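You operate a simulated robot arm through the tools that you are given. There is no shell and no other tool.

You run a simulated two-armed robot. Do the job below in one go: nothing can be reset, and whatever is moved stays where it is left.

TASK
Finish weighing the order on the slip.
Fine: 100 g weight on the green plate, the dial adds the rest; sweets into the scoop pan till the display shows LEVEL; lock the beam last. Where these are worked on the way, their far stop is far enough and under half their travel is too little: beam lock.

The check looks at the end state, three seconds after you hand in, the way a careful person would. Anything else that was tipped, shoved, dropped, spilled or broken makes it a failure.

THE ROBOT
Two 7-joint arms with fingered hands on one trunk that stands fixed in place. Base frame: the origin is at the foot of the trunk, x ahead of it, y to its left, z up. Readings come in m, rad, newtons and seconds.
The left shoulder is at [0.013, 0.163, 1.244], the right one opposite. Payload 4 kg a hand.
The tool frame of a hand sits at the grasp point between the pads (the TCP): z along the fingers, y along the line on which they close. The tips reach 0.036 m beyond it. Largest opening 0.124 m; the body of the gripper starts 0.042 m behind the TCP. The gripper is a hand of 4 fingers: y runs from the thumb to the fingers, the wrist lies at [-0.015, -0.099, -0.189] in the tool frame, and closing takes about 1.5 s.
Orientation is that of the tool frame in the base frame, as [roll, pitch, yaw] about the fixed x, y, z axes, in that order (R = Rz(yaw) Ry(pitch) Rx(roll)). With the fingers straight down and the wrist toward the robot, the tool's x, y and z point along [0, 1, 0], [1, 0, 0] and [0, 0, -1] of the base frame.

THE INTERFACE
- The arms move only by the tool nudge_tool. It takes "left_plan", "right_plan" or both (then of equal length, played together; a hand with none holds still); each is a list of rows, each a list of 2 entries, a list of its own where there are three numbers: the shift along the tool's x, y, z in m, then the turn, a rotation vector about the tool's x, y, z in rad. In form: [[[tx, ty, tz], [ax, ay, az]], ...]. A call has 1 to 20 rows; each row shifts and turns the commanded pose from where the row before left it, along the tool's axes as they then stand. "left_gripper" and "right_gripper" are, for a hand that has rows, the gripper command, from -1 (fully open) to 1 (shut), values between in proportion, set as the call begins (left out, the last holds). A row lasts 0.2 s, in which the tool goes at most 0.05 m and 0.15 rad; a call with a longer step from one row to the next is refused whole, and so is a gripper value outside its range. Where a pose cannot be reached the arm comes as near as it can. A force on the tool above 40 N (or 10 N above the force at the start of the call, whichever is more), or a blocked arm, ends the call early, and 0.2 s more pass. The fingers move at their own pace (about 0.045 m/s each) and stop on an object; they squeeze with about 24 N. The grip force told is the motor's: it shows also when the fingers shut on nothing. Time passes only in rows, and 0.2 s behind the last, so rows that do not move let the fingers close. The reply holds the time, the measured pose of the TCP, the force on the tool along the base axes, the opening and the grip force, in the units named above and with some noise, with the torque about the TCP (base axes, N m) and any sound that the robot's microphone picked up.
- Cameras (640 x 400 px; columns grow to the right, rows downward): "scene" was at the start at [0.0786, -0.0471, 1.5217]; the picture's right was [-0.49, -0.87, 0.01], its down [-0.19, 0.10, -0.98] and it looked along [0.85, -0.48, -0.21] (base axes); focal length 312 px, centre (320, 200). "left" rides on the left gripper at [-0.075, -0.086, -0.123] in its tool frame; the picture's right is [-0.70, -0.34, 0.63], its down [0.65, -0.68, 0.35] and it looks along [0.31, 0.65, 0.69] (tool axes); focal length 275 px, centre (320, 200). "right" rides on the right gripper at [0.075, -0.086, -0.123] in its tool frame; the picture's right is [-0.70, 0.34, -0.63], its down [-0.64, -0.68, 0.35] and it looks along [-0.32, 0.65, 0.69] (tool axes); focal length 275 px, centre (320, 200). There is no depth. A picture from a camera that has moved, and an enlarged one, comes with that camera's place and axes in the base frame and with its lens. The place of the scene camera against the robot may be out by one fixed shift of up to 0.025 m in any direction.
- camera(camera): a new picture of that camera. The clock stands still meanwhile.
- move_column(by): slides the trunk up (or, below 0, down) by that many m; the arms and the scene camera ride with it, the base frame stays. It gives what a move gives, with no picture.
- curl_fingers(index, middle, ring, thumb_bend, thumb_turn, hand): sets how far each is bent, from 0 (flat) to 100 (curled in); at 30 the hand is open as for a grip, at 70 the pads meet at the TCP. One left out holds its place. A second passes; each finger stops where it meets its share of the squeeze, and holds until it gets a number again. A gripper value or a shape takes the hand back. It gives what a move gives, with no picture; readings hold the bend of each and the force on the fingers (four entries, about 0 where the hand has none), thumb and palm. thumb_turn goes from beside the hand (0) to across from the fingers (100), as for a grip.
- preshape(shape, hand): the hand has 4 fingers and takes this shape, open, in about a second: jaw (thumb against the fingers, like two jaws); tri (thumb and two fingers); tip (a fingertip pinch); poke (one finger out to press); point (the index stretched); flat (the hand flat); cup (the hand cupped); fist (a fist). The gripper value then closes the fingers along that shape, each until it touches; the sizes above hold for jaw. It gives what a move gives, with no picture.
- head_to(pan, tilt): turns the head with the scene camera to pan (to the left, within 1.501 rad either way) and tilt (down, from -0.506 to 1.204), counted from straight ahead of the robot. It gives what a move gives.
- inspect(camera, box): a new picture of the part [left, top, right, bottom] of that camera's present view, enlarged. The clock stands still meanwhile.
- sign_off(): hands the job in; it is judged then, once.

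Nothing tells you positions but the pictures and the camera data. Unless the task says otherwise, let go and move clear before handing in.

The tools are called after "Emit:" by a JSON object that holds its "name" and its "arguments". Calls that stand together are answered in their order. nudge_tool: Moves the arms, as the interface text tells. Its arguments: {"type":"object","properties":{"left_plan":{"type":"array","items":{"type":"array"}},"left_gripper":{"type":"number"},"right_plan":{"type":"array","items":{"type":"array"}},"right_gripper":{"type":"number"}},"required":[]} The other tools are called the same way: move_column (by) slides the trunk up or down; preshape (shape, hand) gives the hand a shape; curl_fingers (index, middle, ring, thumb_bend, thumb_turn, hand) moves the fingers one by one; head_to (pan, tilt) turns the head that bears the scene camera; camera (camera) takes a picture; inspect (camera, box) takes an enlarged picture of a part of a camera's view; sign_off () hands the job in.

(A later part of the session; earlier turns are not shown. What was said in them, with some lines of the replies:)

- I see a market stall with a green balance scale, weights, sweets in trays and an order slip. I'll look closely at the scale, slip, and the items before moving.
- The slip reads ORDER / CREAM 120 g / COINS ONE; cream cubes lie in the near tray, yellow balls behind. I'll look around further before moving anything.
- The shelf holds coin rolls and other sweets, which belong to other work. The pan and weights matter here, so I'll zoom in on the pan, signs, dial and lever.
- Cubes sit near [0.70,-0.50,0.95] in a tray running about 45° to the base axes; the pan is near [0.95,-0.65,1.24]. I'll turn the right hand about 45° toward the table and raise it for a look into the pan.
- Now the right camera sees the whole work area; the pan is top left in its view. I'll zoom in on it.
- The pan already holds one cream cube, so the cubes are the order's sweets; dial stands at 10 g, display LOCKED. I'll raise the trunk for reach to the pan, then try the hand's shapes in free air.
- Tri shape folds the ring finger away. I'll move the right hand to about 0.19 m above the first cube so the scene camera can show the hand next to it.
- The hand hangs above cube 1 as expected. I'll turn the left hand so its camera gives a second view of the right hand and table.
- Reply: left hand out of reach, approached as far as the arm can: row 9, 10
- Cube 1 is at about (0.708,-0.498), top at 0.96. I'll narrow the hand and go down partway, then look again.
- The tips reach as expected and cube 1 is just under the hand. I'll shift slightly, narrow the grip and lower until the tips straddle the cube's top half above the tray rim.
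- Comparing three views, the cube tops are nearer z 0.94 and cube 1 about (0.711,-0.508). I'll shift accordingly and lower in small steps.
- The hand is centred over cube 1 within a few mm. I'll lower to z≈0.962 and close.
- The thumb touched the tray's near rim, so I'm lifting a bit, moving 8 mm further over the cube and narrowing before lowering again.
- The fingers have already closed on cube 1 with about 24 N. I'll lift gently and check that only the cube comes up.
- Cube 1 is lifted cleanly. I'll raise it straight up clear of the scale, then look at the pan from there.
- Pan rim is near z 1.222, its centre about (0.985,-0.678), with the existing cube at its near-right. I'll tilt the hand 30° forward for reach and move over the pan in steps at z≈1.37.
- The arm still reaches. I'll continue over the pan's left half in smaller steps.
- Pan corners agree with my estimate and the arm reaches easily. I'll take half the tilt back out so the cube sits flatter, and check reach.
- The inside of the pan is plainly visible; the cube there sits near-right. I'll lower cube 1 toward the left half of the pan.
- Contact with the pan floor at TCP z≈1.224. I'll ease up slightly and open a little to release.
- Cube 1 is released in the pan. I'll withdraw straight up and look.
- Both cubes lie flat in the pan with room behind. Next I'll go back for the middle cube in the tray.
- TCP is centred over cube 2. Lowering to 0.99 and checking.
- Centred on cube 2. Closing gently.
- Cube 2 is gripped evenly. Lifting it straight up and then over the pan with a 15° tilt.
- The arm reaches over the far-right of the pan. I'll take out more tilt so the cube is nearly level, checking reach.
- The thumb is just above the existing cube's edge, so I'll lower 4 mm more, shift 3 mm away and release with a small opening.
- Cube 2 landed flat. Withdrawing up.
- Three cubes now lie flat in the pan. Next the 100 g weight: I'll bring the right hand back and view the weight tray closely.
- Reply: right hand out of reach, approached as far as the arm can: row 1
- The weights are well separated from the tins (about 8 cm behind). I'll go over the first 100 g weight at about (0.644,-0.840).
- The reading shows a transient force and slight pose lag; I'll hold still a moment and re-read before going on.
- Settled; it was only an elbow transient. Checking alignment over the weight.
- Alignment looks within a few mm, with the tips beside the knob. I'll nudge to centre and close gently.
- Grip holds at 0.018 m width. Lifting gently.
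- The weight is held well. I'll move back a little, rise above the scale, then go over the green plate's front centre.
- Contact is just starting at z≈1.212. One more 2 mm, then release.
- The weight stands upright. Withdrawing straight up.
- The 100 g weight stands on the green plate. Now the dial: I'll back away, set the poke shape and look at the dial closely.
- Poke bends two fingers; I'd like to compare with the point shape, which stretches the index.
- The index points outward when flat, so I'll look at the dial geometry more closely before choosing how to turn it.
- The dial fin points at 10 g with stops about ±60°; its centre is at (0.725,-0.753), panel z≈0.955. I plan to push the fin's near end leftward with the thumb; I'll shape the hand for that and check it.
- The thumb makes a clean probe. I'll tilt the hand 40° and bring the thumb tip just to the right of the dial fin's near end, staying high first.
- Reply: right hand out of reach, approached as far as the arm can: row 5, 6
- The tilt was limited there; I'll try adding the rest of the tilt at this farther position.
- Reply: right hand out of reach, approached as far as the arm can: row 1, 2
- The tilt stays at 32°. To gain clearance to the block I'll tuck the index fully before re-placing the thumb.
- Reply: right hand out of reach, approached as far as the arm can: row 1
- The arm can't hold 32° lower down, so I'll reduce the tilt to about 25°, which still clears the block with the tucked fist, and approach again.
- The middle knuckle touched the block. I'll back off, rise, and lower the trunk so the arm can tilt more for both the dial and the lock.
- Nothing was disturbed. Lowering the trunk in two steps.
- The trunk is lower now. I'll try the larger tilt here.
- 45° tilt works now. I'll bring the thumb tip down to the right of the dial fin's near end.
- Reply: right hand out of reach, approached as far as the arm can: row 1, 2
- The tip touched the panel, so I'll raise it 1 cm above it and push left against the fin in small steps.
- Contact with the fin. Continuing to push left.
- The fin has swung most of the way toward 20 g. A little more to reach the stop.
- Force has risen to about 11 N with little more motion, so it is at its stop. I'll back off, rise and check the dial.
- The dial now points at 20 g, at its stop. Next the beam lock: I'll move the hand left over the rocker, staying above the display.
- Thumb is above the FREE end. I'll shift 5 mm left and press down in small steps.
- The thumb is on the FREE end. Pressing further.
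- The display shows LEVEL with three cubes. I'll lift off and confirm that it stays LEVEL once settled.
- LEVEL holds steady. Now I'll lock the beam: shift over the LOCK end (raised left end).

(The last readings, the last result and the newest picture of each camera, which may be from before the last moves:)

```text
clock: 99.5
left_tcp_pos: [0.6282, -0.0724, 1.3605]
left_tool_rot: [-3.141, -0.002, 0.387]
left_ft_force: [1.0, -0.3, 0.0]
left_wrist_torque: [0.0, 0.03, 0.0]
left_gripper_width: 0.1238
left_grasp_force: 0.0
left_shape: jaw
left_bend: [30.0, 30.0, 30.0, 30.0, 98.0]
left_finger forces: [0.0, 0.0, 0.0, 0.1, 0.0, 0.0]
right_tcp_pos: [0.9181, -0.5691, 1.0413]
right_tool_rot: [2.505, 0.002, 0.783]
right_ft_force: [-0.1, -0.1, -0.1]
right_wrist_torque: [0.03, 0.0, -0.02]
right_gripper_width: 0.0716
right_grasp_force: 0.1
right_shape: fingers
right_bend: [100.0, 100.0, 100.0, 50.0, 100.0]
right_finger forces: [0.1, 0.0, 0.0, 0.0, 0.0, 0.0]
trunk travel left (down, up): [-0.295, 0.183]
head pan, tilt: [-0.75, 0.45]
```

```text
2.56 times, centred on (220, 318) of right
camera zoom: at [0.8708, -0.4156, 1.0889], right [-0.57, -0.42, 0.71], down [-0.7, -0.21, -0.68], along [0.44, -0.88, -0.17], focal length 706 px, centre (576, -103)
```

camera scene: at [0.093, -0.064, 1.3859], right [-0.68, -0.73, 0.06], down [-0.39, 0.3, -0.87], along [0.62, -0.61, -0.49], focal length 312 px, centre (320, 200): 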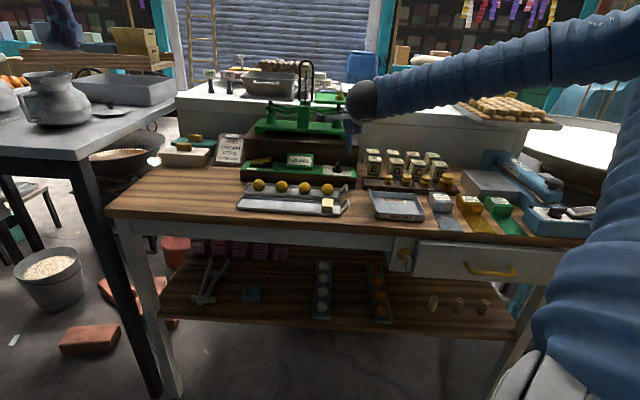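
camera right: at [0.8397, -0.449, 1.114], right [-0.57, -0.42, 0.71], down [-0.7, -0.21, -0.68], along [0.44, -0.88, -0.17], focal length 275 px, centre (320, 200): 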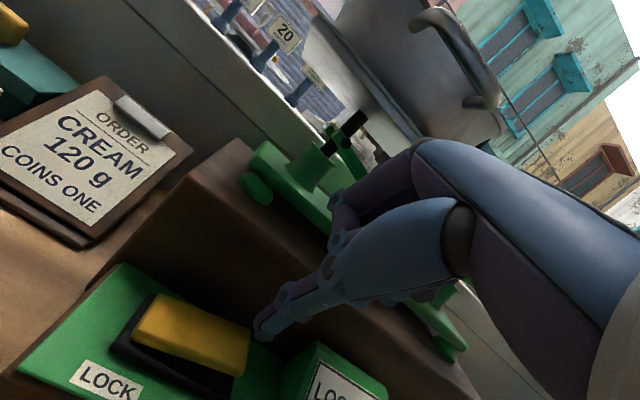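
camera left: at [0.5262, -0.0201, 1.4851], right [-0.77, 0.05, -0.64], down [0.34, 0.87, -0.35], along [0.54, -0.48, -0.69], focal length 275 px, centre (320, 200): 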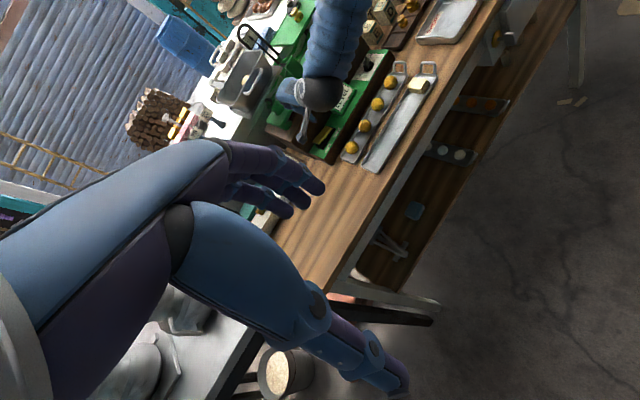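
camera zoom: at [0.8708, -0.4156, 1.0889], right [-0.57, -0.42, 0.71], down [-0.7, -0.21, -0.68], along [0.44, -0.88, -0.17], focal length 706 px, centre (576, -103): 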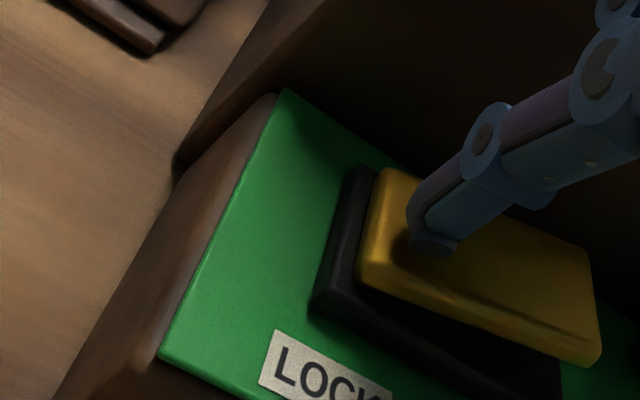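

The display shows LOCKED. I'll press a little more to be sure it is at its stop, then withdraw.

Emit:
{"name": "nudge_tool", "arguments": {"right_plan": [[[0, -0.0024, 0.0032], [0, 0, 0]]]}}

Emit:
{"name": "nudge_tool", "arguments": {"right_plan": [[[0, -0.0018, 0.0024], [0, 0, 0]]]}}

```text
clock: 99.9
left_tcp_pos: [0.6289, -0.0709, 1.3621]
left_tool_rot: [-3.141, -0.002, 0.387]
left_ft_force: [0.4, 0.1, -0.1]
left_wrist_torque: [-0.03, 0.01, -0.01]
left_gripper_width: 0.1238
left_grasp_force: 0.1
left_shape: jaw
left_bend: [30.0, 30.0, 30.0, 30.0, 98.0]
left_finger forces: [0.0, 0.0, 0.0, 0.1, 0.0, 0.0]
right_tcp_pos: [0.9176, -0.5686, 1.0403]
right_tool_rot: [2.503, 0.0, 0.785]
right_ft_force: [-1.6, 2.8, 8.2]
right_wrist_torque: [0.12, 0.19, 0.01]
right_gripper_width: 0.0712
right_grasp_force: 3.9
right_shape: fingers
right_bend: [100.0, 100.0, 100.0, 50.0, 100.0]
right_finger forces: [0.1, 0.0, 0.0, 0.0, 7.9, 0.0]
trunk travel left (down, up): [-0.295, 0.183]
head pan, tilt: [-0.75, 0.45]
```

```text
clock: 100.3
left_tcp_pos: [0.6258, -0.07, 1.3637]
left_tool_rot: [3.14, -0.001, 0.387]
left_ft_force: [0.7, 0.6, 0.2]
left_wrist_torque: [0.03, -0.01, -0.02]
left_gripper_width: 0.1236
left_grasp_force: 0.0
left_shape: jaw
left_bend: [30.0, 30.0, 30.0, 30.0, 98.0]
left_finger forces: [0.0, 0.0, 0.0, 0.1, 0.1, 0.1]
right_tcp_pos: [0.9177, -0.5682, 1.04]
right_tool_rot: [2.503, -0.001, 0.785]
right_ft_force: [-2.9, 4.8, 17.9]
right_wrist_torque: [0.35, 0.43, -0.09]
right_gripper_width: 0.0712
right_grasp_force: 9.1
right_shape: fingers
right_bend: [100.0, 100.0, 100.0, 50.0, 100.0]
right_finger forces: [0.0, 0.0, 0.0, 0.0, 17.8, 0.0]
trunk travel left (down, up): [-0.295, 0.183]
head pan, tilt: [-0.75, 0.45]
```

Firmly at its stop. Withdrawing up and back from the table.

Emit:
{"name": "nudge_tool", "arguments": {"right_plan": [[[0, 0.006, -0.008], [0, 0, 0]], [[0, 0.0237, -0.0322], [0, 0, 0]], [[0, 0.0237, -0.0322], [0, 0, 0]], [[0, 0, -0.045], [0, 0, 0]], [[0, 0, -0.045], [0, 0, 0]], [[0, 0, -0.045], [0, 0, 0]], [[-0.02, -0.02, -0.03], [0, 0, 0]], [[-0.02, -0.02, -0.03], [0, 0, 0]], [[-0.02, -0.02, -0.03], [0, 0, 0]], [[0, 0, 0], [0, 0, 0]]]}}

Emit:
{"name": "move_column", "arguments": {"by": 0.18}}

Emit:
{"name": "camera", "arguments": {"camera": "scene"}}

Emit:
{"name": "camera", "arguments": {"camera": "left"}}

Emit:
{"name": "camera", "arguments": {"camera": "right"}}

```text
clock: 102.5
left_tcp_pos: [0.6304, -0.0708, 1.3609]
left_tool_rot: [3.141, 0.002, 0.387]
left_ft_force: [0.6, 0.7, 0.0]
left_wrist_torque: [-0.04, 0.04, 0.0]
left_gripper_width: 0.1237
left_grasp_force: 0.0
left_shape: jaw
left_bend: [30.0, 30.0, 30.0, 30.0, 98.0]
left_finger forces: [0.0, 0.1, 0.1, 0.0, 0.1, 0.0]
right_tcp_pos: [0.7486, -0.4835, 1.2675]
right_tool_rot: [2.507, 0.002, 0.783]
right_ft_force: [0.4, 0.2, -0.1]
right_wrist_torque: [-0.01, 0.01, -0.04]
right_gripper_width: 0.0711
right_grasp_force: 0.2
right_shape: fingers
right_bend: [100.0, 100.0, 100.0, 50.0, 100.0]
right_finger forces: [0.1, 0.0, 0.1, 0.0, 0.1, 0.0]
trunk travel left (down, up): [-0.295, 0.183]
head pan, tilt: [-0.75, 0.45]
```

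```text
clock: 104.5
left_tcp_pos: [0.6287, -0.0715, 1.5409]
left_tool_rot: [-3.141, -0.003, 0.388]
left_ft_force: [1.0, -0.6, 0.5]
left_wrist_torque: [0.01, -0.01, -0.02]
left_gripper_width: 0.124
left_grasp_force: 0.1
left_shape: jaw
left_bend: [30.0, 30.0, 30.0, 30.0, 98.0]
left_finger forces: [0.1, 0.1, 0.0, 0.0, 0.0, 0.0]
right_tcp_pos: [0.7479, -0.4849, 1.4514]
right_tool_rot: [2.507, 0.0, 0.787]
right_ft_force: [-0.3, 0.3, -0.7]
right_wrist_torque: [0.02, -0.03, 0.02]
right_gripper_width: 0.0712
right_grasp_force: 0.0
right_shape: fingers
right_bend: [100.0, 100.0, 100.0, 50.0, 100.0]
right_finger forces: [0.0, 0.0, 0.0, 0.0, 0.1, 0.1]
trunk travel left (down, up): [-0.475, 0.003]
head pan, tilt: [-0.75, 0.45]
```

```text
taken
camera scene: at [0.0575, -0.064, 1.5745], right [-0.68, -0.73, 0.0], down [-0.32, 0.3, -0.9], along [0.66, -0.61, -0.44], focal length 312 px, centre (320, 200)
```

scene: 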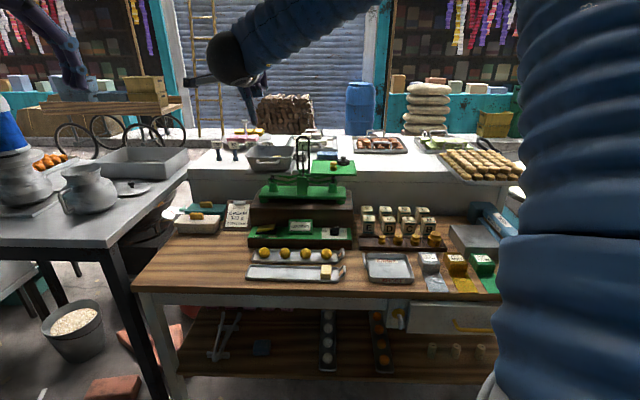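

```text
taken
camera left: at [0.5265, -0.0201, 1.6651], right [-0.77, 0.05, -0.63], down [0.34, 0.87, -0.35], along [0.54, -0.48, -0.69], focal length 275 px, centre (320, 200)
```

left: 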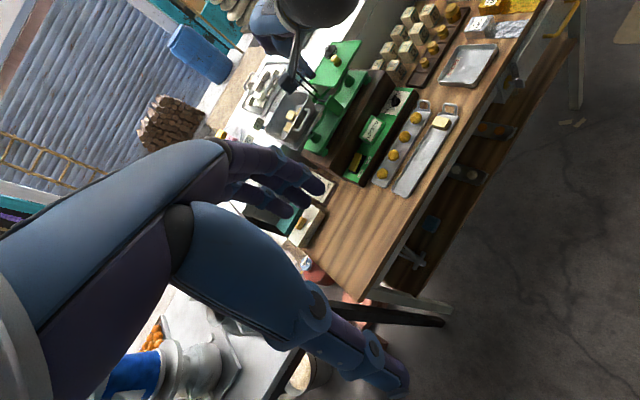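

```text
taken
camera right: at [0.7008, -0.33, 1.4973], right [-0.57, -0.42, 0.71], down [-0.7, -0.21, -0.68], along [0.44, -0.88, -0.17], focal length 275 px, centre (320, 200)
```

right: 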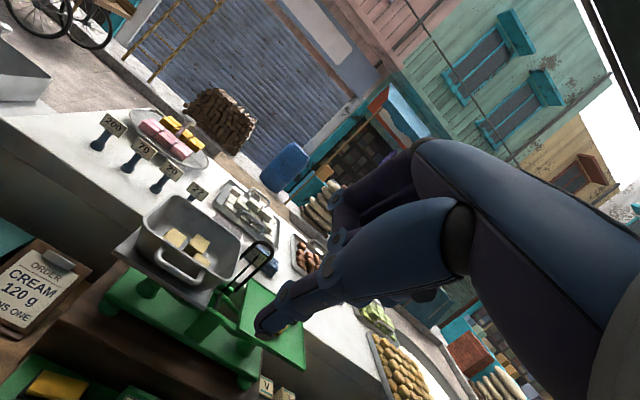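

Everything looks in place; I'll check the pan, plate, dial, lock and display once more in detail.

Emit:
{"name": "inspect", "arguments": {"camera": "scene", "box": [230, 125, 370, 215]}}

Emit:
{"name": "inspect", "arguments": {"camera": "scene", "box": [230, 210, 370, 300]}}

Emit:
{"name": "inspect", "arguments": {"camera": "left", "box": [240, 50, 440, 200]}}

Emit:
{"name": "inspect", "arguments": {"camera": "right", "box": [100, 180, 320, 320]}}

```text
4.44 times, centred on (300, 170) of scene
camera zoom: at [0.0575, -0.064, 1.5745], right [-0.68, -0.73, 0.0], down [-0.32, 0.3, -0.9], along [0.66, -0.61, -0.44], focal length 1389 px, centre (409, 333)
```

zoom: 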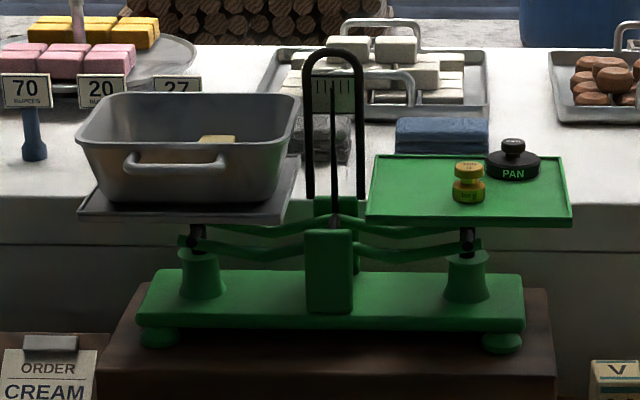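

```text
4.44 times, centred on (300, 255) of scene
camera zoom: at [0.0575, -0.064, 1.5745], right [-0.68, -0.73, 0.0], down [-0.32, 0.3, -0.9], along [0.66, -0.61, -0.44], focal length 1389 px, centre (409, -44)
```

zoom: 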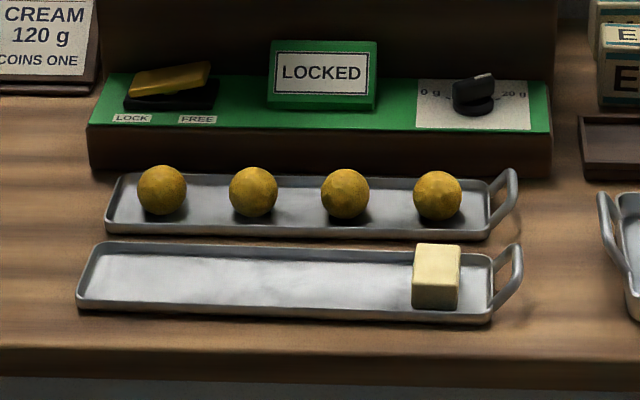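

```text
2.67 times, centred on (340, 125) of left
camera zoom: at [0.5265, -0.0201, 1.6651], right [-0.77, 0.05, -0.63], down [0.34, 0.87, -0.35], along [0.54, -0.48, -0.69], focal length 734 px, centre (267, 400)
```

zoom: 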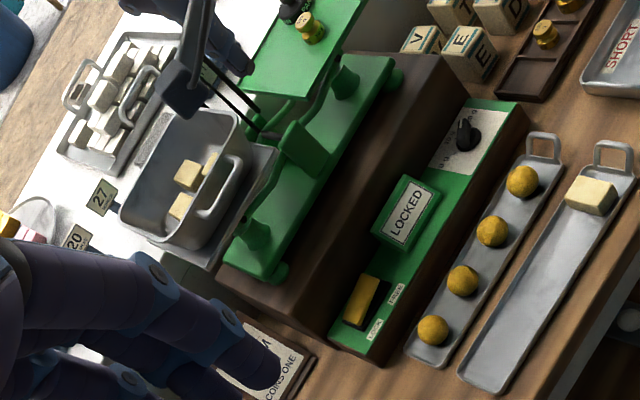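

```text
2.86 times, centred on (210, 250) of right
camera zoom: at [0.7008, -0.33, 1.4973], right [-0.57, -0.42, 0.71], down [-0.7, -0.21, -0.68], along [0.44, -0.88, -0.17], focal length 786 px, centre (634, 57)
```

zoom: 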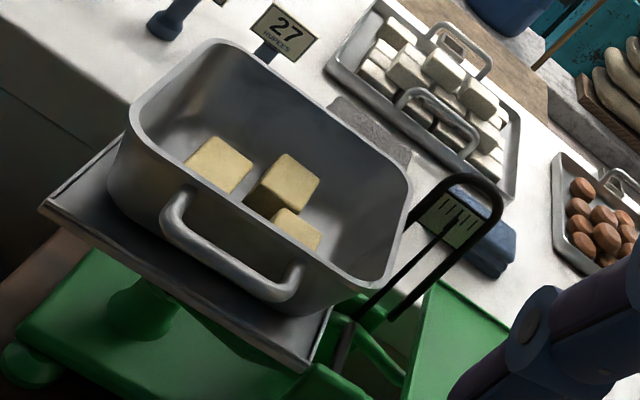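

Final state: three cream cubes in the pan, 100 g weight on the plate, dial at 20 g. The display read LEVEL before I locked the beam, and it now shows LOCKED. Both hands are clear, so I'm handing in.

Emit:
{"name": "sign_off", "arguments": {}}

```text
The job is handed in.
```

The order is weighed: the display read LEVEL, and I locked the beam last. I've handed the job in.

- **Pan:** three cream cubes lie flat in the scoop pan. One was already there, and I added two from the tray.
- **Green plate:** one 100 g weight stands on it, beside the PAN weight that was already there.
- **Dial:** it is turned to its stop at 20 g, so plate and dial together make 120 g.
- **Beam lock:** I freed the beam to check, and it stayed LEVEL with my hand off. I then pressed the lock to its stop, and the display shows LOCKED.

While I picked up the first cube, the cream tray slid a few millimetres at its left end, and one cube is still in it. Nothing else looked moved in the last pictures, and both hands are clear of the table.

I took the slip's "COINS ONE" line as separate from the weighing and left the coin rolls on the shelf.
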